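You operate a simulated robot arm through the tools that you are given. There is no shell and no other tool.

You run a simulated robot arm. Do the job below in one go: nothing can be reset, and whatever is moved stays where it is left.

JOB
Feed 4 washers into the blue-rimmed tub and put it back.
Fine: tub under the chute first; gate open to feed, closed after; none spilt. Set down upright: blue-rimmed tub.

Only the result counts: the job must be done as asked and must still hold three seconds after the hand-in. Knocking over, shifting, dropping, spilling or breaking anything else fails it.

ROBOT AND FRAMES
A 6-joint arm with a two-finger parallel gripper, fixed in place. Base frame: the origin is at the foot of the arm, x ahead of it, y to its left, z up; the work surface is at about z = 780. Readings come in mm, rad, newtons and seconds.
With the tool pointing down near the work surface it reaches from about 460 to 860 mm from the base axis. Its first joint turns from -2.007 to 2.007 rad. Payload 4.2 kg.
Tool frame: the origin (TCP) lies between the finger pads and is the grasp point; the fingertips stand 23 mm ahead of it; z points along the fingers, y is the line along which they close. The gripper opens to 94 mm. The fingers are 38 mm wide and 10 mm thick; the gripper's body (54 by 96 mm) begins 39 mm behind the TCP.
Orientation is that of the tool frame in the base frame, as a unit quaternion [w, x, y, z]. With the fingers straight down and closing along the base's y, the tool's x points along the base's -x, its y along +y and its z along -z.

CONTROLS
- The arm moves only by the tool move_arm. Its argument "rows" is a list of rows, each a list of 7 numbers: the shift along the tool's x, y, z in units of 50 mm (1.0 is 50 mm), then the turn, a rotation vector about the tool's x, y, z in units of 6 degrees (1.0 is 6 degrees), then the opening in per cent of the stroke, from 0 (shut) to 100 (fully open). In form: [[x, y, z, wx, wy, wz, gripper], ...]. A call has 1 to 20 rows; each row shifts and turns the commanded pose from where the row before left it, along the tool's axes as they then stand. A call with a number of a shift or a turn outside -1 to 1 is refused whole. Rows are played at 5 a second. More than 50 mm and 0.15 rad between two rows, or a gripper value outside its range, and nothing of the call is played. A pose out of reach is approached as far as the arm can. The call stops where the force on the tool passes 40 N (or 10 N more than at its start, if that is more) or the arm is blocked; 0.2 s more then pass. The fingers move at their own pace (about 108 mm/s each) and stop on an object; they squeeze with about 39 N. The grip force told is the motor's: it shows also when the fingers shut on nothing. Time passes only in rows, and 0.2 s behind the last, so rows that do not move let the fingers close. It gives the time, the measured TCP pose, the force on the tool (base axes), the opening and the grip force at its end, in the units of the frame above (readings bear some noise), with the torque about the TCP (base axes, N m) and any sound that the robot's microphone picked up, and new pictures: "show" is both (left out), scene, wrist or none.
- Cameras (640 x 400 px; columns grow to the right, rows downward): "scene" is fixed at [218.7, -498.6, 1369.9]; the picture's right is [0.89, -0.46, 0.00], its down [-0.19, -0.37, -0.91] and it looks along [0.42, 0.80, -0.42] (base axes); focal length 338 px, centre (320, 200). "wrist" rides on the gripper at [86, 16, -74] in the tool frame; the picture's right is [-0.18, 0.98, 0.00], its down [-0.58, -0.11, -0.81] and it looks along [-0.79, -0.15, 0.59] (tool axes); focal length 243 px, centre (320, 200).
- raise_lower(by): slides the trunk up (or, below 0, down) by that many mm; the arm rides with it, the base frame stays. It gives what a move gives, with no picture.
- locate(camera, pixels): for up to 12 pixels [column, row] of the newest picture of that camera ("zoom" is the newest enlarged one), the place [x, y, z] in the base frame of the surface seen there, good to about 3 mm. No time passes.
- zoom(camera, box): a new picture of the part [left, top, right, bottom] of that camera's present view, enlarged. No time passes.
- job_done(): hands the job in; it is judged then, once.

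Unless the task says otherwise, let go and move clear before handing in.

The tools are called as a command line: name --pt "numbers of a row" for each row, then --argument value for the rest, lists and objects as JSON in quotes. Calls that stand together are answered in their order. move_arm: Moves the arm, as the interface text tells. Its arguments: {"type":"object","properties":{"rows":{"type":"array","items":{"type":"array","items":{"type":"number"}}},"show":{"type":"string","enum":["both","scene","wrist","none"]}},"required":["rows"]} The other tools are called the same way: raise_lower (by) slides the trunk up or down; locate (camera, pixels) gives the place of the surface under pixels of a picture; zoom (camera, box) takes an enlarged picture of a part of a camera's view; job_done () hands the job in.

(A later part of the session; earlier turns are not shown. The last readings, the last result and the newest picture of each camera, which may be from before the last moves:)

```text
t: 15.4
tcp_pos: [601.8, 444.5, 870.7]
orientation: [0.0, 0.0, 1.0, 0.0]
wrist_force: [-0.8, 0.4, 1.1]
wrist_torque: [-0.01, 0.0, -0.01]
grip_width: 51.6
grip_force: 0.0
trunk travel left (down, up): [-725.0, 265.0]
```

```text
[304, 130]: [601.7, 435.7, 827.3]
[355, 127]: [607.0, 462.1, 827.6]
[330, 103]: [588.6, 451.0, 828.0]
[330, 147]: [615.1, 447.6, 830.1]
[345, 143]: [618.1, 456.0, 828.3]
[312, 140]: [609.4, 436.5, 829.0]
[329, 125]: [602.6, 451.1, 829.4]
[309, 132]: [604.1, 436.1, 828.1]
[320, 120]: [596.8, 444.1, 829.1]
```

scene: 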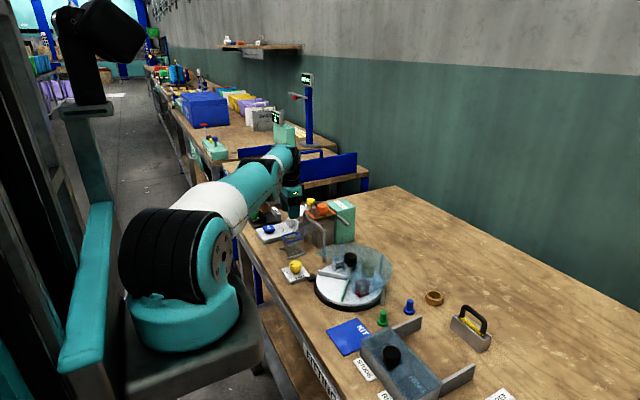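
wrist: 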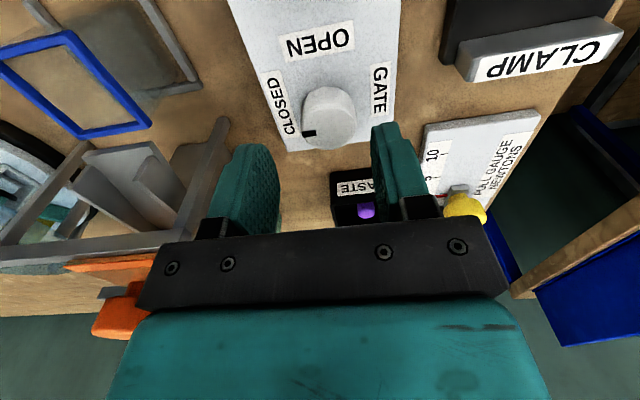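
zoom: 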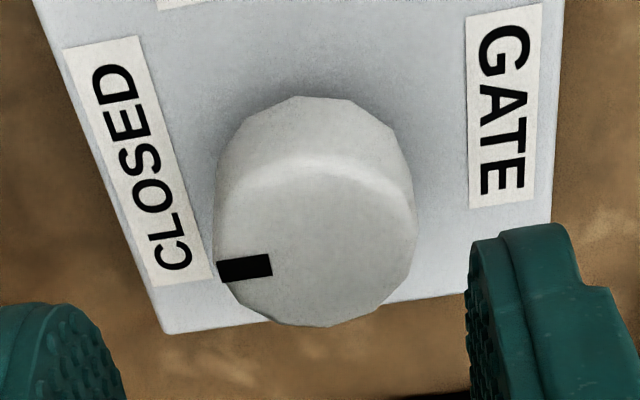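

Combining views, the knob is centred near (603, 447.5). I'll correct 3 mm in y, descend to z≈826, and close on the knob.

move_arm --pt "-0.02 0.065 0 0 0 0 55" --pt "0 0 0.45 0 0 0 55" --pt "0 0 0.44 0 0 0 55" --pt "0 0 0 0 0 0 55"

zoom --camera "scene" --box '[250, 190, 340, 250]'

```text
t: 16.4
tcp_pos: [597.1, 438.6, 829.3]
orientation: [0.0, -0.001, 1.0, 0.0]
wrist_force: [1.2, 5.5, 2.5]
wrist_torque: [0.09, -0.01, 0.05]
grip_width: 54.2
grip_force: 2.5
out of reach, approached as far as the arm can: row 1, 3
trunk travel left (down, up): [-725.0, 265.0]
```

scene: 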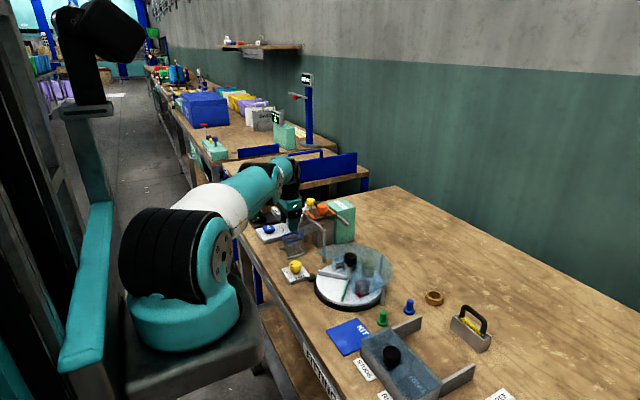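
wrist: 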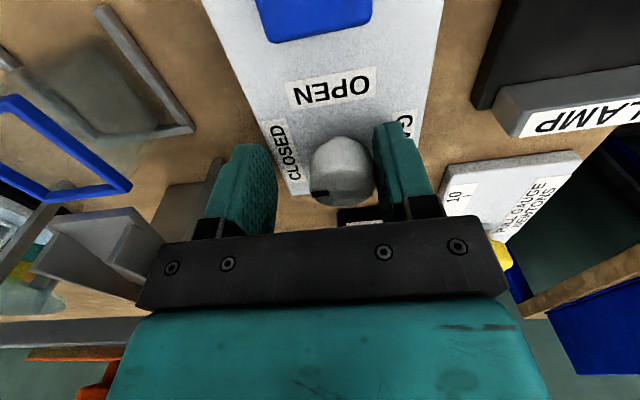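

```text
6.67 times, centred on (295, 220) of scene
```

zoom: 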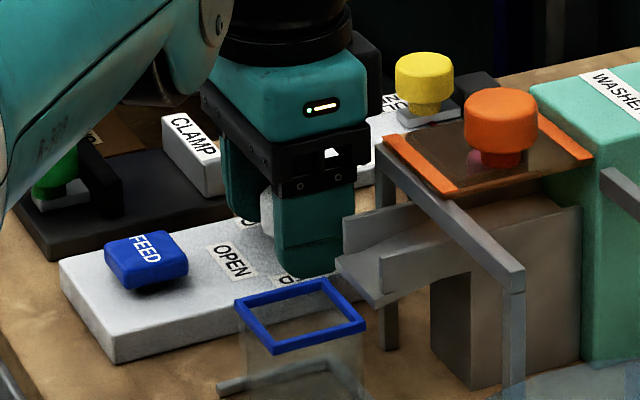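

The arm reported its reach limit: it stopped at (597, 438.6, 829) with the right finger lightly touching the knob. I'll back straight up and test whether yawing the tool changes the reach.

move_arm --pt "0 0 -0.3 0 0 0 60" --pt "0 0 -0.9 0 0 0 60" --pt "0 0 -0.9 0 0 0 60" --pt "0 0 0 0 0 0 60" --show "scene"

```text
t: 17.4
tcp_pos: [597.4, 438.2, 933.3]
orientation: [-0.001, 0.0, 1.0, 0.0]
wrist_force: [-0.3, -0.5, -0.6]
wrist_torque: [0.01, 0.01, 0.02]
grip_width: 56.7
grip_force: 0.2
trunk travel left (down, up): [-725.0, 265.0]
```

scene: 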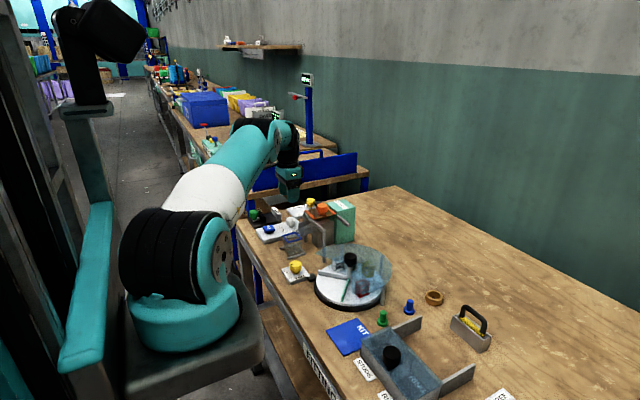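

The arm retreated safely. I'll yaw the tool 45° counter-clockwise (camera toward -x/-y) at height and test the reach over the knob, leaving room to then turn clockwise.

move_arm --pt "0 0 0 0 0 -0.94 60" --pt "0 0 0 0 0 -0.94 60" --pt "0 0 0 0 0 -0.94 60" --pt "0 0 0 0 0 -0.94 60" --pt "0 0 0 0 0 -0.94 60" --pt "0 0 0 0 0 -0.94 60" --pt "0 0 0 0 0 -0.94 60" --pt "0 0 0 0 0 -0.94 60" --pt "0 0 0 0 0 0 60" --show "both"

```text
t: 19.4
tcp_pos: [597.4, 438.8, 934.4]
orientation: [-0.001, -0.384, 0.923, 0.0]
wrist_force: [-0.4, -1.4, -0.5]
wrist_torque: [0.04, -0.02, 0.01]
grip_width: 56.3
grip_force: 0.1
trunk travel left (down, up): [-725.0, 265.0]
```

scene: 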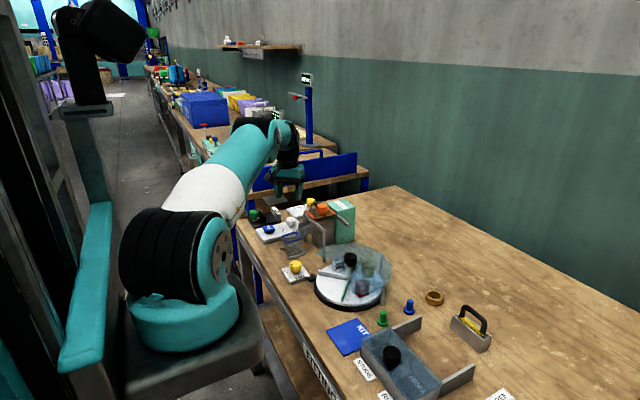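
wrist: 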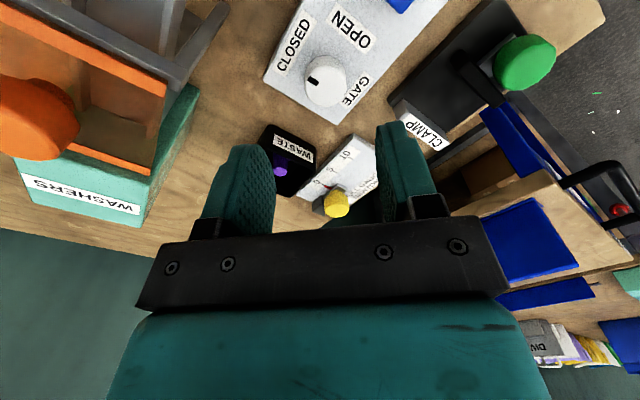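

The yaw worked without hitting a limit. I'll move over the knob centre and descend to z≈875, watching for the reach message.

move_arm --pt "-0.206 0.047 0 0 0 0 55" --pt "0 0 0.6 0 0 0 55" --pt "0 0 0.58 0 0 0 55" --pt "0 0 0 0 0 0 55" --show "both"

```text
t: 20.4
tcp_pos: [600.0, 445.3, 873.8]
orientation: [0.0, -0.384, 0.924, 0.0]
wrist_force: [-0.4, 1.2, 0.6]
wrist_torque: [0.03, -0.01, 0.02]
grip_width: 51.8
grip_force: 0.0
trunk travel left (down, up): [-725.0, 265.0]
```

scene: 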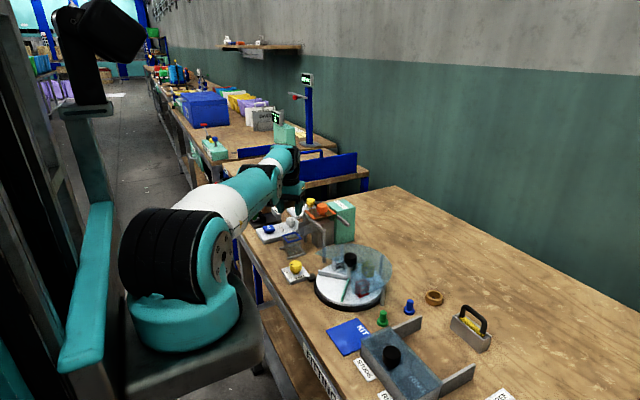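
wrist: 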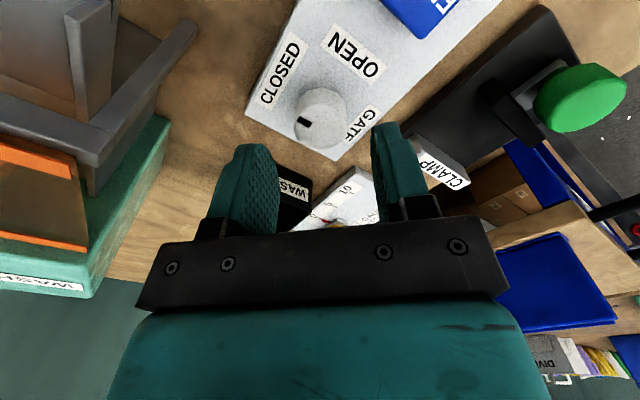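

I'm at the knob without a limit message, but the elbow is dropping fast. I'll locate the arm's own shoulder and elbow to understand the reach limit.

locate --camera "scene" --pixels '[[180, 325], [218, 255], [150, 265], [205, 205], [255, 175], [290, 160], [240, 195], [275, 160], [170, 350]]'

zoom --camera "scene" --box '[120, 130, 340, 270]'

zoom --camera "wrist" --box '[240, 60, 400, 160]'

locate --camera "wrist" --pixels '[[294, 115], [346, 112], [320, 90], [320, 140], [304, 121], [320, 115], [300, 130], [340, 130]]'

```text
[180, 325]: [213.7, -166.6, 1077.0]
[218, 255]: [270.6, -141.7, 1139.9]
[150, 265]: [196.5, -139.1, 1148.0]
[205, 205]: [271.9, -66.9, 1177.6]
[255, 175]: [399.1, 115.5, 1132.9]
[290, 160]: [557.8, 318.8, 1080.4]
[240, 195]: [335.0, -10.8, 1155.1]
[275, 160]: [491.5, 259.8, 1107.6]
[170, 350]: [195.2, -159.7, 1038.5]
```

```text
2.86 times, centred on (230, 200) of scene
```

zoom: 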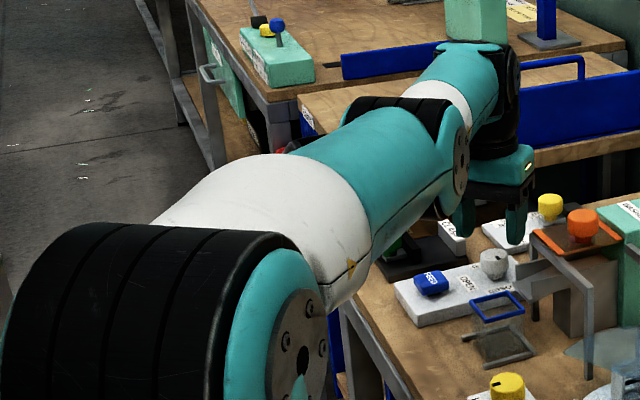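

```text
4.00 times, centred on (320, 110) of wrist
```

zoom: 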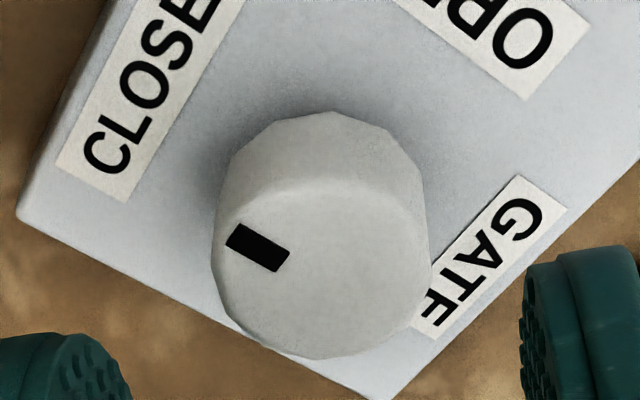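

```text
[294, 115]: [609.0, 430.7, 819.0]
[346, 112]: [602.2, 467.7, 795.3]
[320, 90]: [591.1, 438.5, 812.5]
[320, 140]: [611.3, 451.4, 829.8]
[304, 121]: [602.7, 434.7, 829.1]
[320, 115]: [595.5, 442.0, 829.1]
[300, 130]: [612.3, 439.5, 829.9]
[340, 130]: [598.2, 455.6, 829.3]
```

The arm's foot is near (215, -210), so the knob is at nearly full stretch with the tool vertical. I'll rise, lean the tool 12° back toward the base, then lower the trunk 100 mm to gain reach.

move_arm --pt "0 0 -0.8 0 0 0 55" --pt "0 0 -0.8 0 0 0 55" --pt "0 0 -0.7 0 0 0 55" --pt "0 0 0 0 -1 0 55" --pt "0 0 0 0 -1 0 55" --pt "0 0 0 0 0 0 55" --show "scene"

raise_lower --by -100

move_arm --pt "0 0 0 0 0 0 55"

```text
t: 21.8
tcp_pos: [614.9, 467.1, 998.0]
orientation: [0.07, -0.383, 0.92, 0.034]
wrist_force: [0.0, 0.2, 0.0]
wrist_torque: [0.03, -0.04, -0.01]
grip_width: 51.6
grip_force: 0.1
out of reach, approached as far as the arm can: row 4, 5
trunk travel left (down, up): [-725.0, 265.0]
```

scene: 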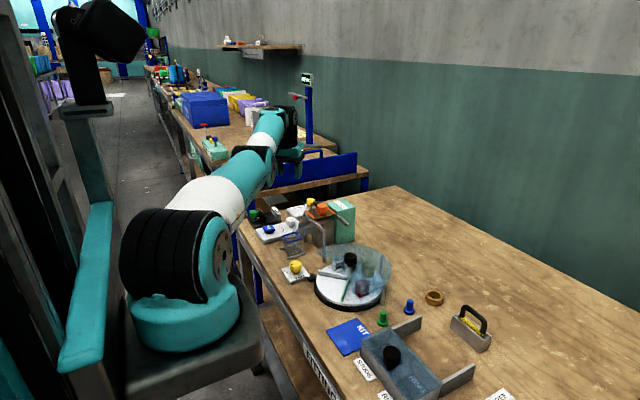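

```text
t: 23.1
tcp_pos: [614.7, 466.8, 896.5]
orientation: [0.071, -0.382, 0.921, 0.034]
wrist_force: [0.2, -0.6, 0.9]
wrist_torque: [-0.05, 0.01, 0.0]
grip_width: 51.8
grip_force: 0.0
trunk travel left (down, up): [-625.0, 365.0]
```

```text
t: 23.5
tcp_pos: [613.9, 467.8, 896.1]
orientation: [0.069, -0.382, 0.921, 0.033]
wrist_force: [0.2, 0.3, 1.0]
wrist_torque: [-0.04, -0.03, -0.02]
grip_width: 51.5
grip_force: 0.1
trunk travel left (down, up): [-625.0, 365.0]
```

scene: 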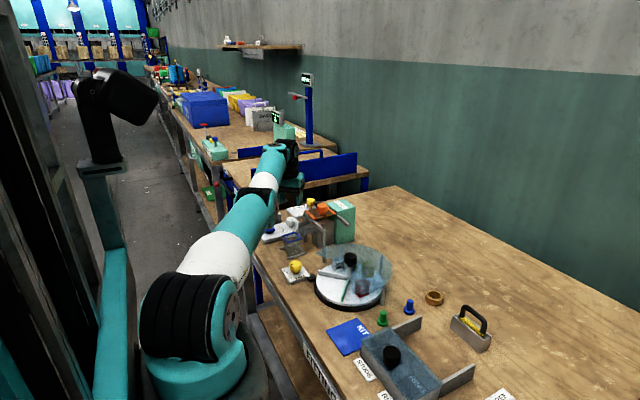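
wrist: 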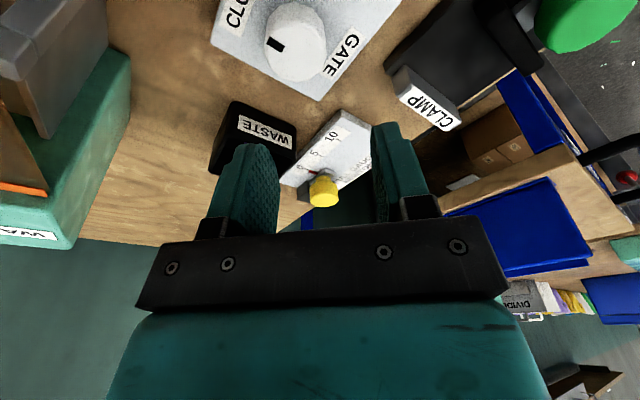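

The arm got stuck straight-elbowed (singular): the wrist stayed while the tool turned. With the trunk lowered I'll pull the TCP back toward the base along the tool's x to bend the elbow again.

move_arm --pt "0.25 0 -0.1 0 0 0 55" --pt "0.25 0 0 0 0 0 55" --pt "0 0 0 0 0 0 55" --show "scene"

```text
t: 24.3
tcp_pos: [596.5, 451.1, 897.1]
orientation: [0.071, -0.382, 0.921, 0.034]
wrist_force: [0.9, 0.6, 0.1]
wrist_torque: [0.01, -0.01, -0.01]
grip_width: 51.6
grip_force: 0.0
trunk travel left (down, up): [-625.0, 365.0]
```

scene: 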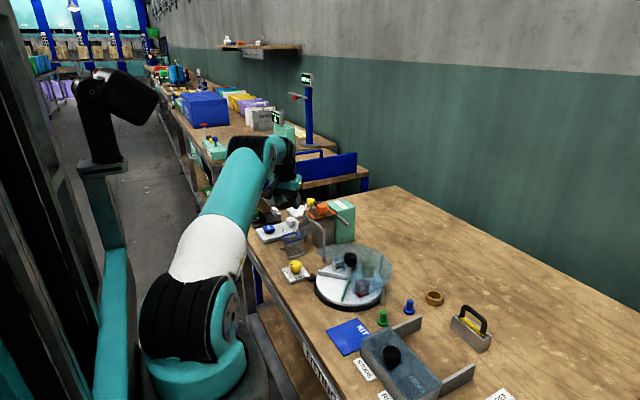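

The elbow is bent again and reach has margin. I'll centre over the knob at (603, 447.5) and descend to z≈860.

move_arm --pt "-0.033 -0.145 0.005 0 0 0 55" --pt "0.058 0 0.366 0 0 0 55" --pt "0.058 0 0.366 0 0 0 55" --pt "0 0 0 0 0 0 55" --pt "0 0 0 0 0 0 55"

zoom --camera "wrist" --box '[220, 60, 420, 200]'

zoom --camera "scene" --box '[250, 180, 340, 250]'

```text
t: 25.5
tcp_pos: [602.6, 445.5, 860.9]
orientation: [0.07, -0.382, 0.921, 0.033]
wrist_force: [0.3, 0.5, 0.3]
wrist_torque: [0.02, 0.02, -0.02]
grip_width: 51.5
grip_force: 0.1
trunk travel left (down, up): [-625.0, 365.0]
```

scene: 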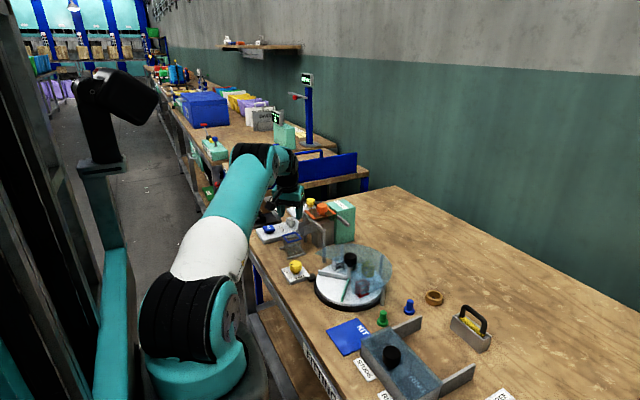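
wrist: 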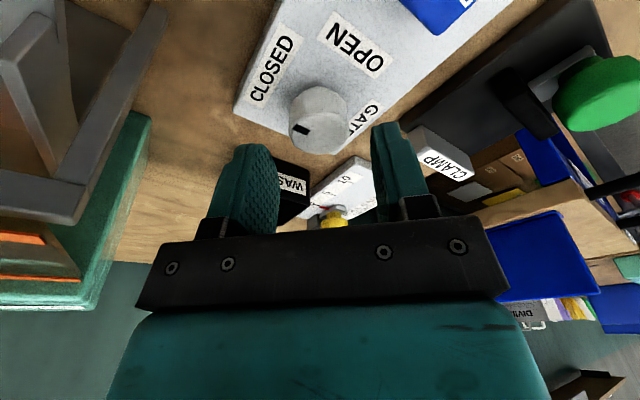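

```text
2.86 times, centred on (320, 130) of wrist
```

zoom: 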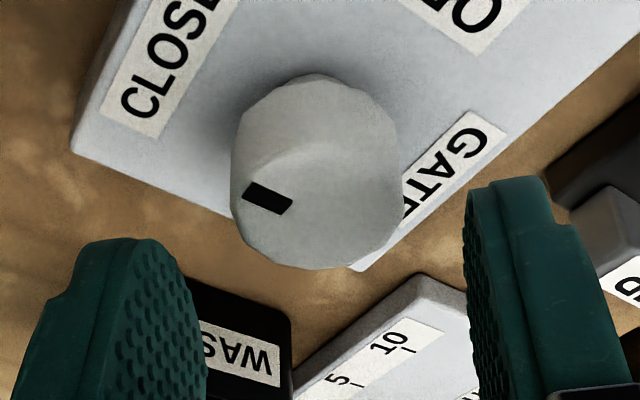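

```text
5.71 times, centred on (295, 215) of scene
```

zoom: 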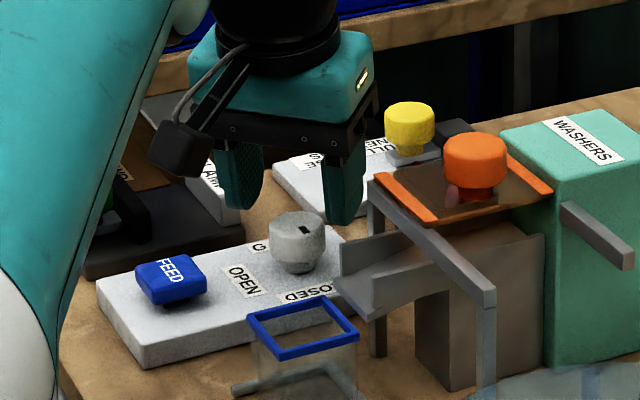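

The knob top projects right where the tool axis should be (col ~320, row ~132), so I'm aligned. I'll descend to z≈829 and close on it.

move_arm --pt "0.05 0 0.316 0 0 0 55" --pt "0.05 0 0.306 0 0 0 55" --pt "0 0 0 0 0 0 55" --pt "0 0 0 0 0 0 42" --pt "0 0 0 0 0 0 30" --pt "0 0 0 0 0 0 20" --pt "0 0 0 0 0 0 20"

zoom --camera "wrist" --box '[220, 80, 420, 220]'

```text
t: 27.1
tcp_pos: [604.1, 446.5, 828.9]
orientation: [0.071, -0.381, 0.921, 0.034]
wrist_force: [1.3, -0.9, -0.8]
wrist_torque: [-0.18, -1.02, 0.01]
grip_width: 32.6
grip_force: 44.7
trunk travel left (down, up): [-625.0, 365.0]
```

scene: 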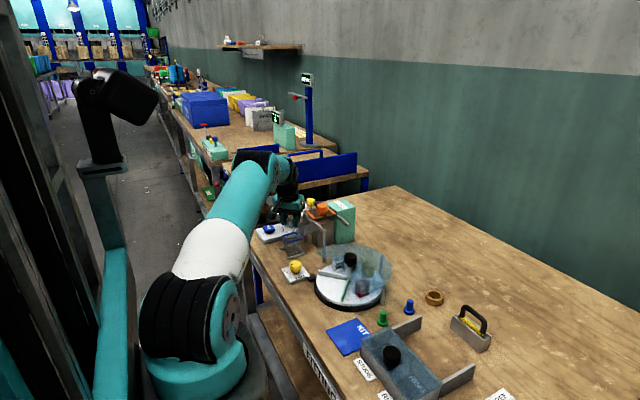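
wrist: 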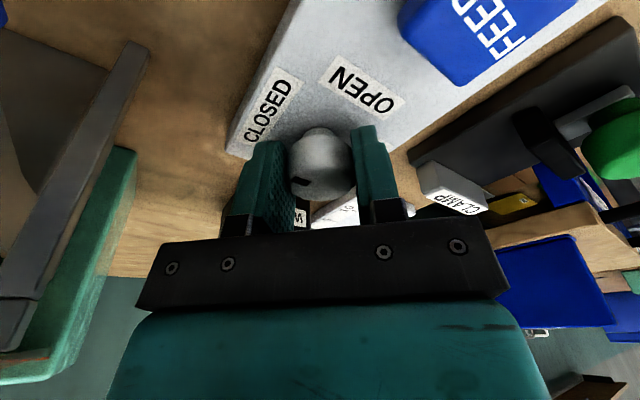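

```text
2.86 times, centred on (320, 150) of wrist
```

zoom: 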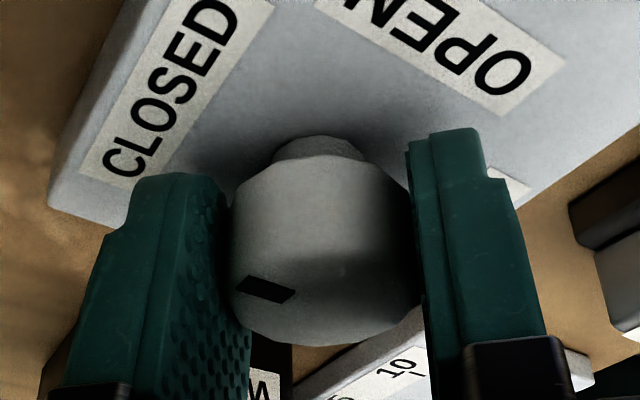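

The knob is gripped (32.6 mm). I'll turn it clockwise (from above) about the vertical by 45° and check.

move_arm --pt "0 0 0 0.13 0 0.823 20" --pt "0 0 0 0.13 0 0.823 20" --pt "0 0 0 0.13 0 0.823 20" --pt "0 0 0 0.13 0 0.823 20" --pt "0 0 0 0.13 0 0.823 20" --pt "0 0 0 0.13 0 0.823 20" --pt "0 0 0 0.13 0 0.823 20" --pt "0 0 0 0.13 0 0.823 20" --pt "0 0 0 0.13 0 0.823 20" --pt "0 0 0 0 0 0 20"

zoom --camera "wrist" --box '[220, 80, 420, 220]'

```text
t: 29.3
tcp_pos: [602.2, 447.6, 829.3]
orientation: [0.075, -0.001, 0.997, 0.003]
wrist_force: [-0.2, 25.0, -10.9]
wrist_torque: [-0.23, -0.86, 0.06]
grip_width: 32.8
grip_force: 45.3
trunk travel left (down, up): [-625.0, 365.0]
```

scene: 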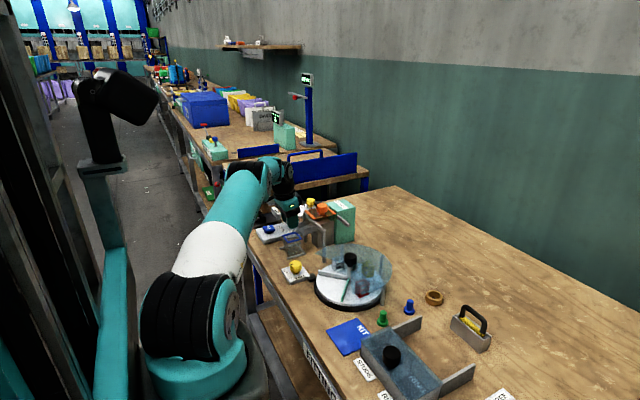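
wrist: 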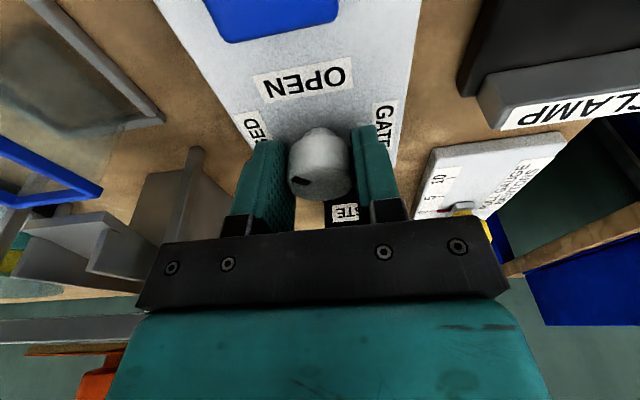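

```text
2.86 times, centred on (320, 150) of wrist
```

zoom: 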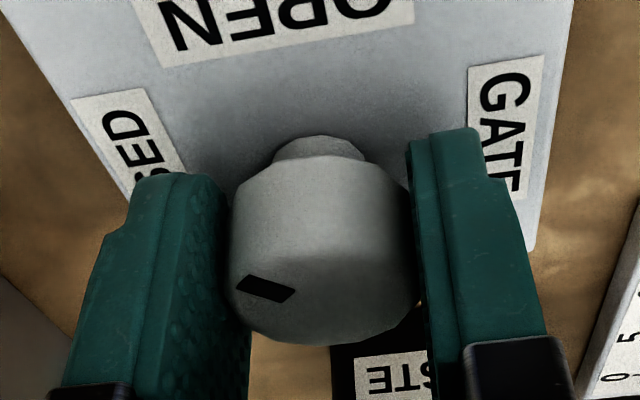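

The pointer moved with the gripper (about 46° turned), but a 25 N side load built up, so I'm slightly off the knob's axis. I'll release in place and look.

move_arm --pt "0 0 0 0 0 0 45" --pt "0 0 0 0 0 0 55" --pt "0 0 0 0 0 0 55" --show "wrist"

zoom --camera "wrist" --box '[220, 80, 420, 220]'

```text
t: 30.1
tcp_pos: [603.1, 445.9, 829.4]
orientation: [0.075, -0.001, 0.997, 0.003]
wrist_force: [-1.2, -0.3, 0.7]
wrist_torque: [0.0, 0.02, -0.02]
grip_width: 51.6
grip_force: 0.1
trunk travel left (down, up): [-625.0, 365.0]
```

wrist: 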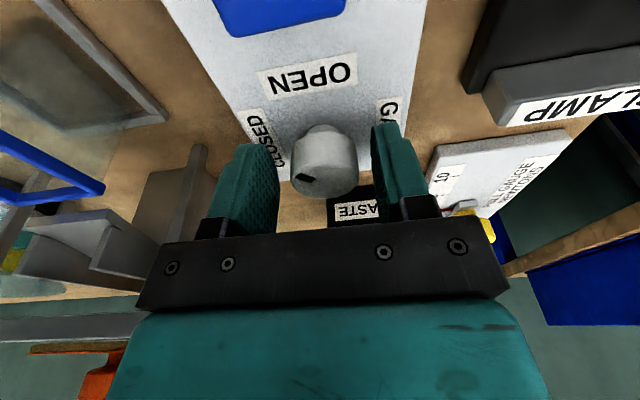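

```text
2.86 times, centred on (320, 150) of wrist
```

zoom: 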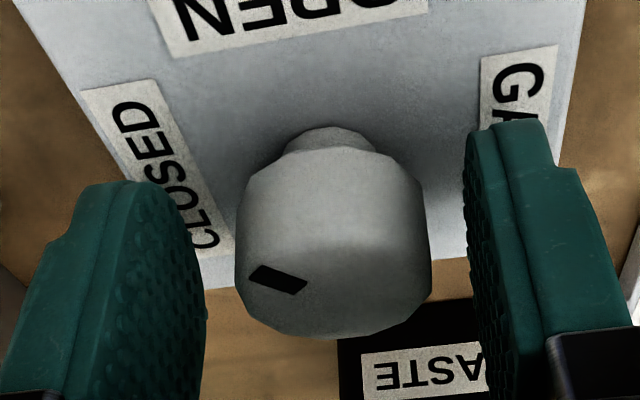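

Released: the knob stayed turned, and its centre appears at col ~325, so I'm about 2.3 mm short in y. I'll locate the label centres and the pointer for the exact target angle.

locate --camera "wrist" --pixels '[[262, 75], [355, 70], [308, 76], [258, 120], [276, 160], [266, 142], [388, 105], [305, 178], [311, 180], [290, 165], [357, 160], [328, 198]]'

zoom --camera "scene" --box '[262, 200, 318, 240]'

```text
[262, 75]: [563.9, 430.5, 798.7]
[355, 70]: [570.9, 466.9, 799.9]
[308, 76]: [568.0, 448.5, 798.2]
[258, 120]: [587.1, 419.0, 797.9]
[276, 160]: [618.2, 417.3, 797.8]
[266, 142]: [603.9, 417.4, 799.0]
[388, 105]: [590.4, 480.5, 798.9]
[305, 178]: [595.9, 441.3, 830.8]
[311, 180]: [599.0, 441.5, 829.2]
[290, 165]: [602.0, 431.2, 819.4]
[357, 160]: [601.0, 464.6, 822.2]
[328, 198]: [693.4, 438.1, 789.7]
```

```text
10.00 times, centred on (290, 220) of scene
```

zoom: 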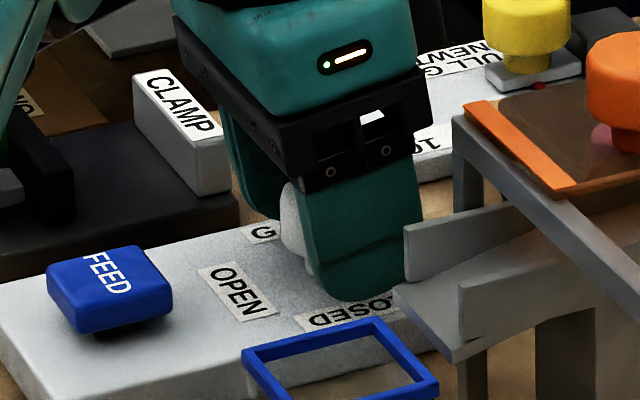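

The pointer is now at about azimuth -130° and OPEN is at 180°, with the knob axis at about (603, 448.3). I'll shift +2.3 mm in y, swing back 48° with open fingers, and re-grip.

move_arm --pt "0 0.046 0 0 0 0 55" --pt "0 0 0 -0.13 0 -0.823 55" --pt "0 0 0 -0.13 0 -0.823 55" --pt "0 0 0 -0.13 0 -0.823 55" --pt "0 0 0 -0.13 0 -0.823 55" --pt "0 0 0 -0.13 0 -0.823 55" --pt "0 0 0 -0.13 0 -0.823 55" --pt "0 0 0 -0.13 0 -0.823 55" --pt "0 0 0 -0.13 0 -0.823 55" --pt "0 0 0 -0.13 0 -0.823 55" --pt "0 0 0 -0.08 0 -0.5 55" --pt "0 0 0 0 0 0 55" --show "wrist"

zoom --camera "wrist" --box '[220, 80, 420, 220]'

```text
t: 32.7
tcp_pos: [602.6, 448.8, 828.0]
orientation: [0.07, -0.407, 0.91, 0.036]
wrist_force: [-0.1, -0.4, 0.1]
wrist_torque: [-0.01, 0.02, 0.01]
grip_width: 51.8
grip_force: 0.1
trunk travel left (down, up): [-625.0, 365.0]
```

wrist: 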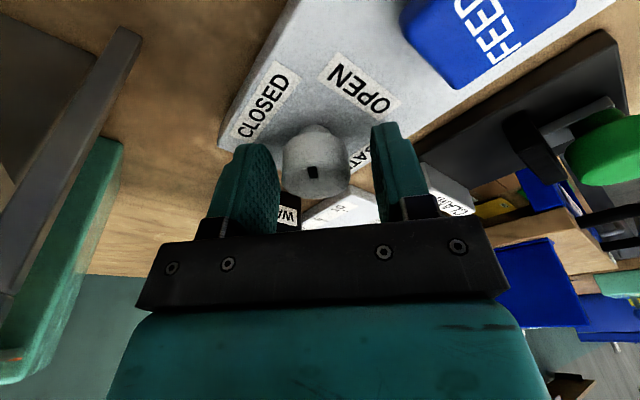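

```text
2.86 times, centred on (320, 150) of wrist
```

zoom: 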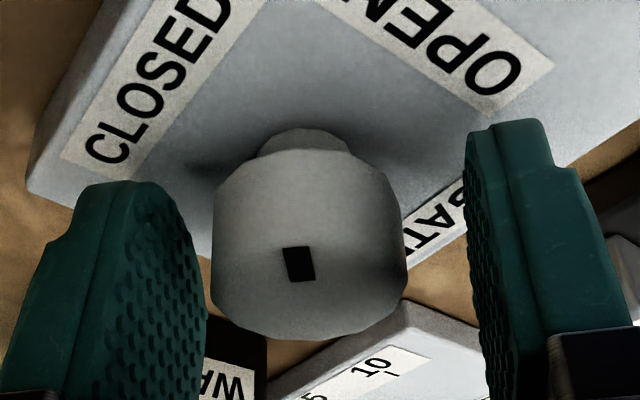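

The re-grip pose shows the knob about 2 mm off along the tool's y (col ~316). I'll correct, close, and turn 30° clockwise first.

move_arm --pt "-0.015 -0.037 0 0 0 0 55" --pt "0 0 0 0 0 0 42" --pt "0 0 0 0 0 0 30" --pt "0 0 0 0 0 0 20" --pt "0 0 0 0 0 0 20" --pt "0 0 0 0.13 0 0.823 20" --pt "0 0 0 0.13 0 0.823 20" --pt "0 0 0 0.13 0 0.823 20" --pt "0 0 0 0.13 0 0.823 20" --pt "0 0 0 0.13 0 0.823 20" --pt "0 0 0 0.13 0 0.823 20" --pt "0 0 0 0 0 0 20" --show "wrist"

```text
t: 35.3
tcp_pos: [604.7, 447.4, 828.6]
orientation: [0.074, -0.157, 0.985, 0.016]
wrist_force: [1.7, -3.6, -1.5]
wrist_torque: [-0.23, -1.03, -0.04]
grip_width: 33.7
grip_force: 45.2
trunk travel left (down, up): [-625.0, 365.0]
```

wrist: 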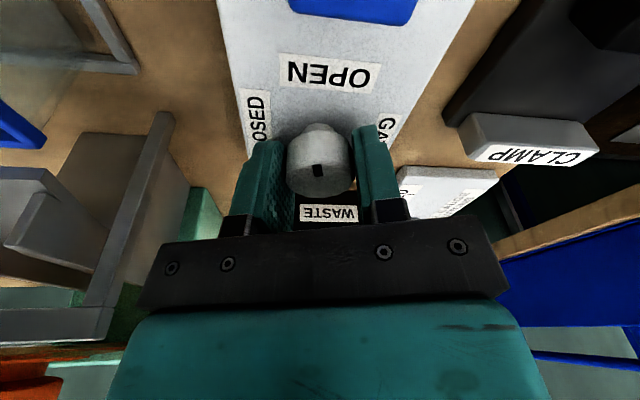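

The load is small now (under 4 N) and the pointer turns with the grip. I'll turn the remaining 20°.

move_arm --pt "0 0 0 0.13 0 0.823 20" --pt "0 0 0 0.13 0 0.823 20" --pt "0 0 0 0.13 0 0.823 20" --pt "0 0 0 0.13 0 0.823 20" --pt "0 0 0 0 0 0 20" --show "wrist"

zoom --camera "wrist" --box '[220, 60, 420, 200]'

```text
t: 36.5
tcp_pos: [603.8, 447.7, 829.2]
orientation: [0.075, 0.016, 0.997, 0.002]
wrist_force: [-1.6, 2.4, 0.3]
wrist_torque: [-0.41, 0.39, 0.45]
grip_width: 33.8
grip_force: 44.7
trunk travel left (down, up): [-625.0, 365.0]
```

wrist: 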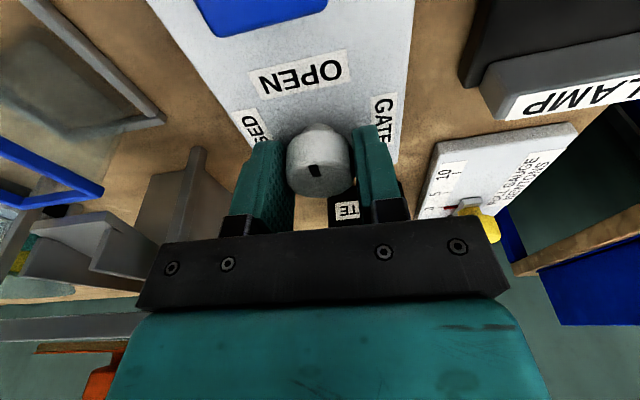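

```text
2.86 times, centred on (320, 130) of wrist
```

zoom: 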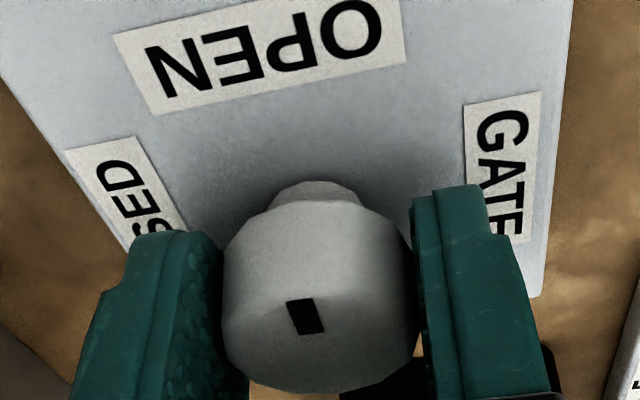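

The torque about z jumped to 0.45 N m, so the knob is against its OPEN stop with the pointer toward OPEN. I'll release, lift clear and look.

move_arm --pt "0 0 0 0 0 0 45" --pt "0 0 0 0 0 0 55" --pt "0 0 0 0 0 0 55" --pt "-0.1 0 -0.64 0 0 0 55" --pt "-0.1 0 -0.64 0 0 0 55" --pt "0 0 0 0 0 0 55"

zoom --camera "wrist" --box '[220, 0, 420, 140]'

zoom --camera "scene" --box '[254, 200, 324, 250]'

```text
t: 37.9
tcp_pos: [603.4, 447.4, 894.2]
orientation: [0.075, 0.016, 0.997, 0.0]
wrist_force: [-0.4, -0.2, 0.1]
wrist_torque: [0.01, 0.01, 0.01]
grip_width: 51.5
grip_force: 0.0
trunk travel left (down, up): [-625.0, 365.0]
```

scene: 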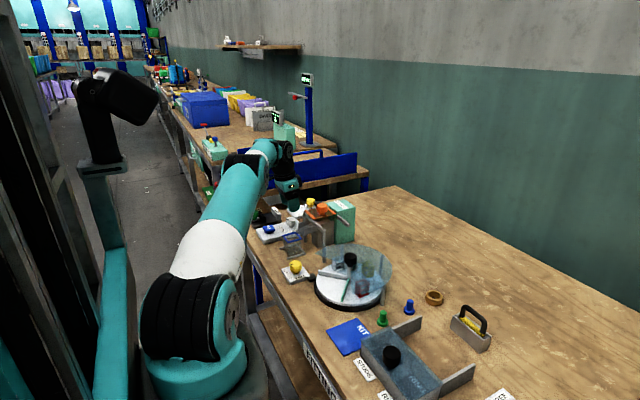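
wrist: 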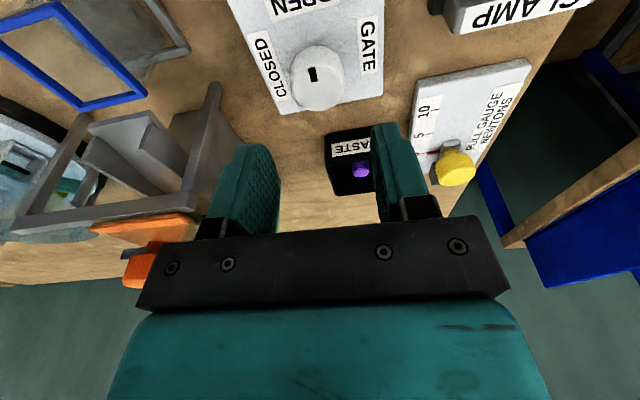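

```text
2.86 times, centred on (320, 70) of wrist
```

zoom: 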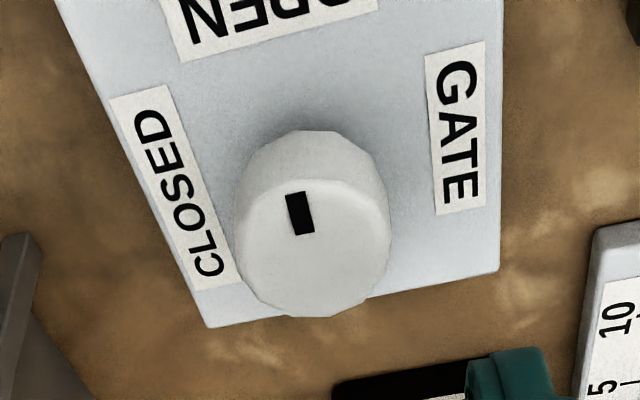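

```text
8.00 times, centred on (289, 225) of scene
```

zoom: 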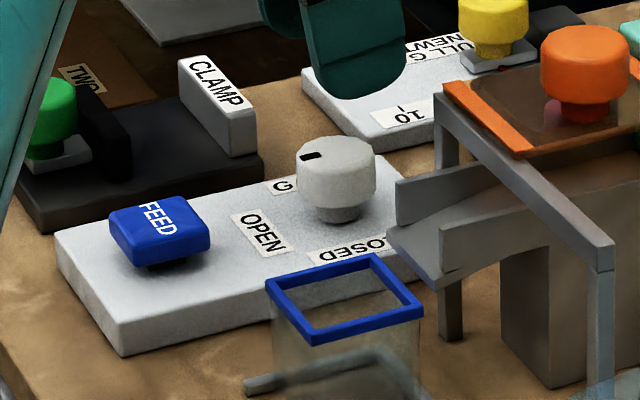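

The pointer now aims at OPEN. Next is the FEED button: I'll straighten the tool, shut the fingers and hover above the button centre (~524.5, 447).

locate --camera "zoom" --pixels '[[113, 218], [185, 198], [208, 228], [130, 245], [160, 220], [150, 205], [175, 230], [330, 165]]'

move_arm --pt "0 0 0 0 0.717 0 30" --pt "0 0 0 0 0.717 0 0" --pt "0.79 0 0 0 0 0 0" --pt "0.79 0 0 0 0 0 0" --pt "0 0 0.4 0 0 0 0" --pt "0 0 0 0 0 0 0"

zoom --camera "scene" --box '[254, 200, 324, 250]'

```text
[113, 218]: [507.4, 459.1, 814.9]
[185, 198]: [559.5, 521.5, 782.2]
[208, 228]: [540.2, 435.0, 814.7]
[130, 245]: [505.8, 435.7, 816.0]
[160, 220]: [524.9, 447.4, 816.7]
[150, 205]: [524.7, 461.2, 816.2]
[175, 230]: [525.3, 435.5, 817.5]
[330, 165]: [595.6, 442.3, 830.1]
```

```text
t: 39.3
tcp_pos: [525.2, 451.5, 874.3]
orientation: [0.0, 0.016, 1.0, 0.002]
wrist_force: [0.9, 0.1, -0.4]
wrist_torque: [-0.02, 0.03, 0.0]
grip_width: 0.1
grip_force: 39.7
trunk travel left (down, up): [-625.0, 365.0]
```

scene: 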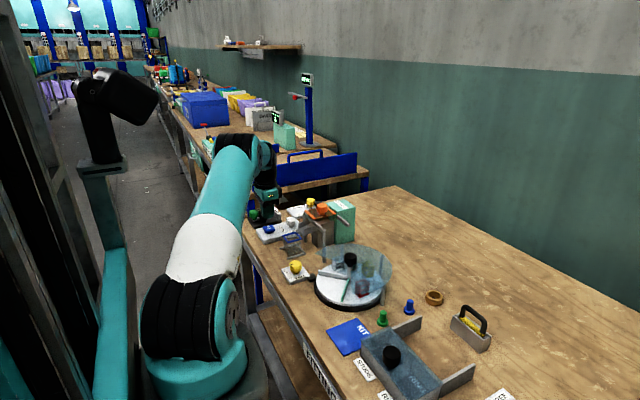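
wrist: 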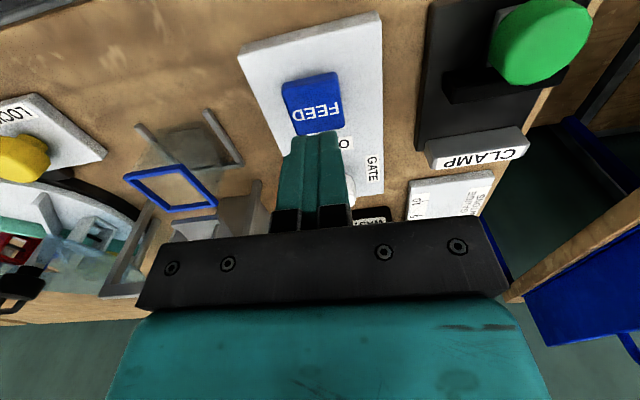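

```text
8.00 times, centred on (289, 225) of scene
```

zoom: 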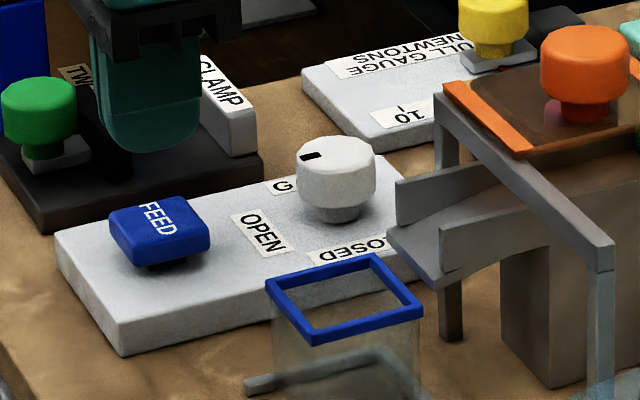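

I'm 4 mm high in y over the button. I'll correct and descend to just above its top (TCP ≈ 842).

move_arm --pt "0 -0.08 0 0 0 0 0" --pt "0 0 0.32 0 0 0 0" --pt "0 0 0.32 0 0 0 0" --pt "0 0 0 0 0 0 0" --show "none"

zoom --camera "scene" --box '[254, 200, 324, 250]'

```text
t: 40.3
tcp_pos: [525.9, 446.2, 841.6]
orientation: [0.0, 0.016, 1.0, 0.002]
wrist_force: [-0.5, 0.8, -0.1]
wrist_torque: [0.0, -0.02, 0.0]
grip_width: 0.0
grip_force: 39.3
trunk travel left (down, up): [-625.0, 365.0]
```

```text
8.00 times, centred on (289, 225) of scene
```

zoom: 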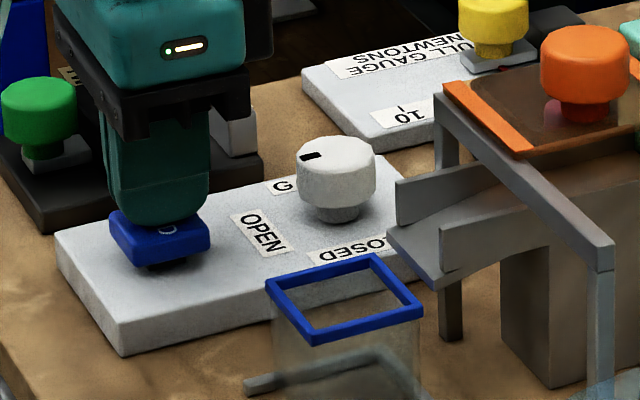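

The fingertips are just over the button. I'll press gently in 1 mm steps and listen.

move_arm --pt "0 0 0.03 0 0 0 0" --pt "0 0 0.03 0 0 0 0" --pt "0 0 0.03 0 0 0 0" --show "none"

```text
t: 41.1
tcp_pos: [525.4, 446.4, 838.4]
orientation: [-0.001, 0.016, 1.0, 0.002]
wrist_force: [-0.5, -0.7, 1.5]
wrist_torque: [0.01, -0.02, -0.02]
grip_width: 0.1
grip_force: 39.3
trunk travel left (down, up): [-625.0, 365.0]
```

A slight contact may be starting. I'll press a bit further.

move_arm --pt "0 0 0.03 0 0 0 0" --pt "0 0 0.03 0 0 0 0" --show "none"

```text
t: 41.7
tcp_pos: [524.7, 447.1, 834.4]
orientation: [-0.001, 0.017, 1.0, 0.003]
wrist_force: [1.4, 0.6, 3.4]
wrist_torque: [0.0, -0.01, 0.0]
grip_width: 0.0
grip_force: 39.1
trunk travel left (down, up): [-625.0, 365.0]
heard: click
```

I heard a click. I'll look at the chute and tub.

zoom --camera "scene" --box '[270, 210, 340, 266]'

move_arm --pt "0 0 -0.1 0 0 0 0" --pt "0 0 -0.1 0 0 0 0" --pt "0 0 0 0 0 0 0" --pt "0 0 0 0 0 0 0" --pt "0 0 0 0 0 0 0" --show "both"

zoom --camera "scene" --box '[270, 210, 340, 266]'

zoom --camera "wrist" --box '[90, 80, 290, 240]'

```text
7.14 times, centred on (305, 238) of scene
```

zoom: 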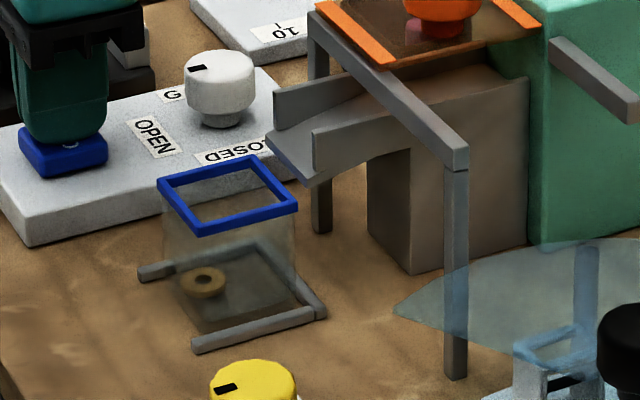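

```text
t: 42.9
tcp_pos: [525.3, 446.1, 844.9]
orientation: [-0.001, 0.015, 1.0, 0.003]
wrist_force: [-0.3, -0.3, 0.7]
wrist_torque: [0.03, 0.04, -0.02]
grip_width: 0.1
grip_force: 38.6
trunk travel left (down, up): [-625.0, 365.0]
```

scene: 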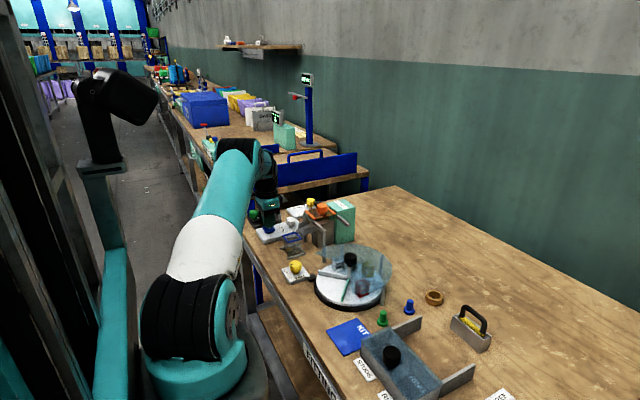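
wrist: 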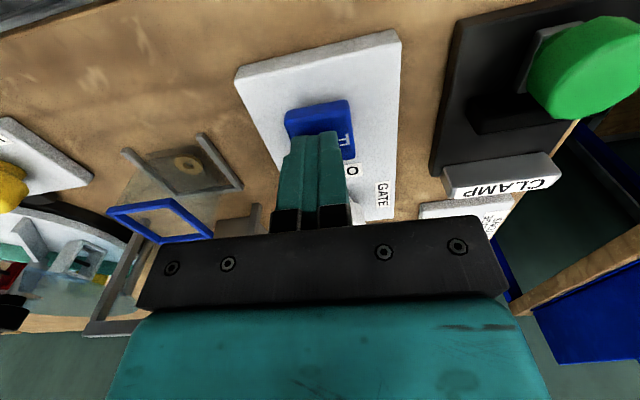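

```text
7.14 times, centred on (305, 238) of scene
```

zoom: 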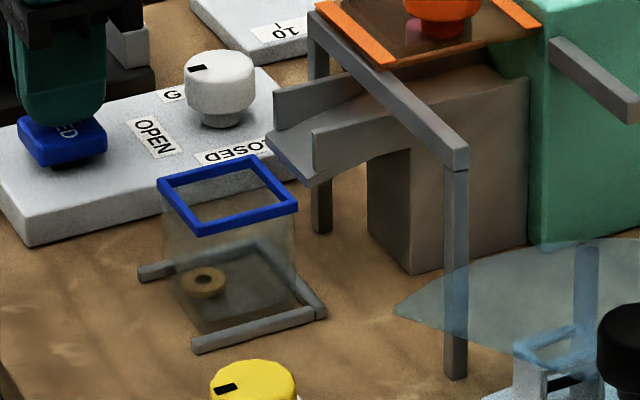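

```text
2.50 times, centred on (190, 160) of wrist
```

zoom: 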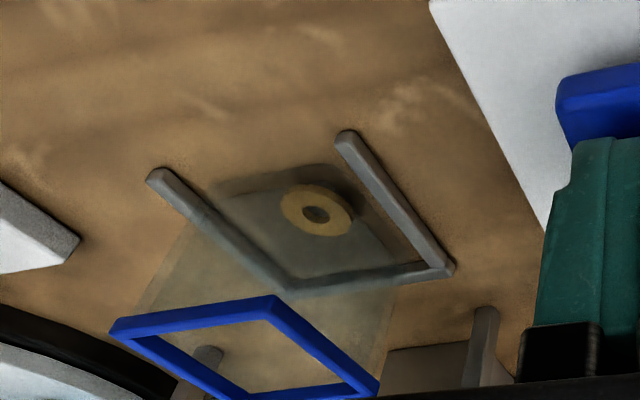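

One washer dropped into the tub (zoom (203,282)), so each press feeds one. I'll press a second time and release.

move_arm --pt "0 0 0.1 0 0 0 0" --pt "0 0 0.05 0 0 0 0" --pt "0 0 0.05 0 0 0 0" --pt "0 0 0 0 0 0 0" --show "none"

move_arm --pt "0 0 -0.1 0 0 0 0" --pt "0 0 -0.1 0 0 0 0" --pt "0 0 0 0 0 0 0" --pt "0 0 0 0 0 0 0" --pt "0 0 0 0 0 0 0" --show "both"

zoom --camera "scene" --box '[270, 210, 340, 266]'

zoom --camera "wrist" --box '[90, 80, 290, 240]'

```text
t: 43.9
tcp_pos: [525.7, 446.8, 834.4]
orientation: [0.0, 0.016, 1.0, 0.002]
wrist_force: [1.1, 1.3, 2.8]
wrist_torque: [0.0, -0.03, -0.01]
grip_width: 0.0
grip_force: 39.0
trunk travel left (down, up): [-625.0, 365.0]
heard: click
```

```text
t: 45.1
tcp_pos: [524.5, 445.2, 843.8]
orientation: [0.0, 0.016, 1.0, 0.003]
wrist_force: [0.2, 0.0, 0.1]
wrist_torque: [0.01, -0.03, -0.03]
grip_width: 0.0
grip_force: 38.7
trunk travel left (down, up): [-625.0, 365.0]
```

scene: 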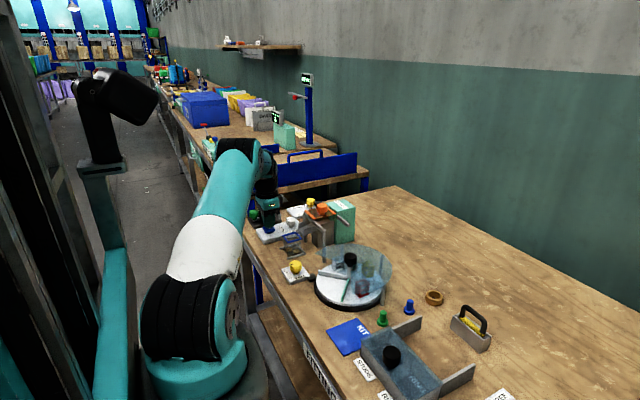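
wrist: 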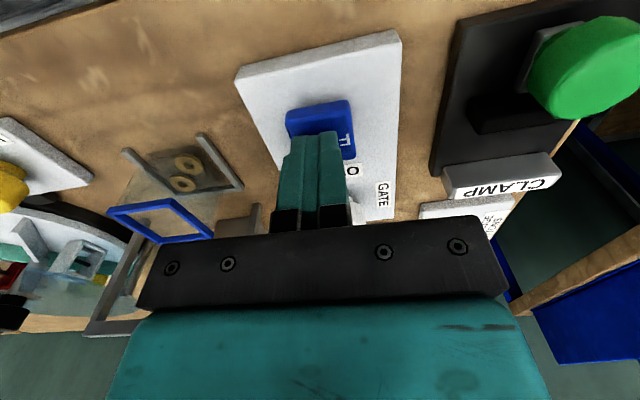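

```text
7.14 times, centred on (305, 238) of scene
```

zoom: 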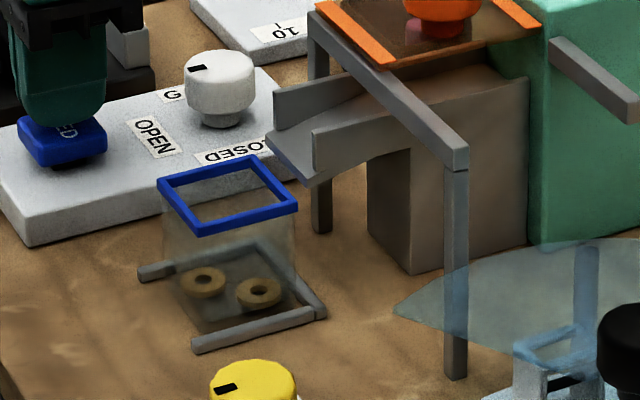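

```text
2.50 times, centred on (190, 160) of wrist
```

zoom: 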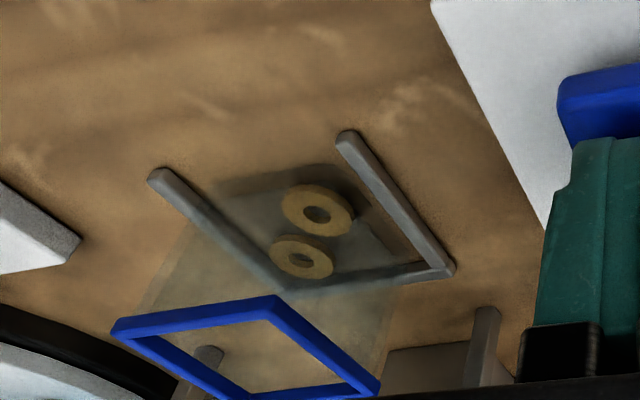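

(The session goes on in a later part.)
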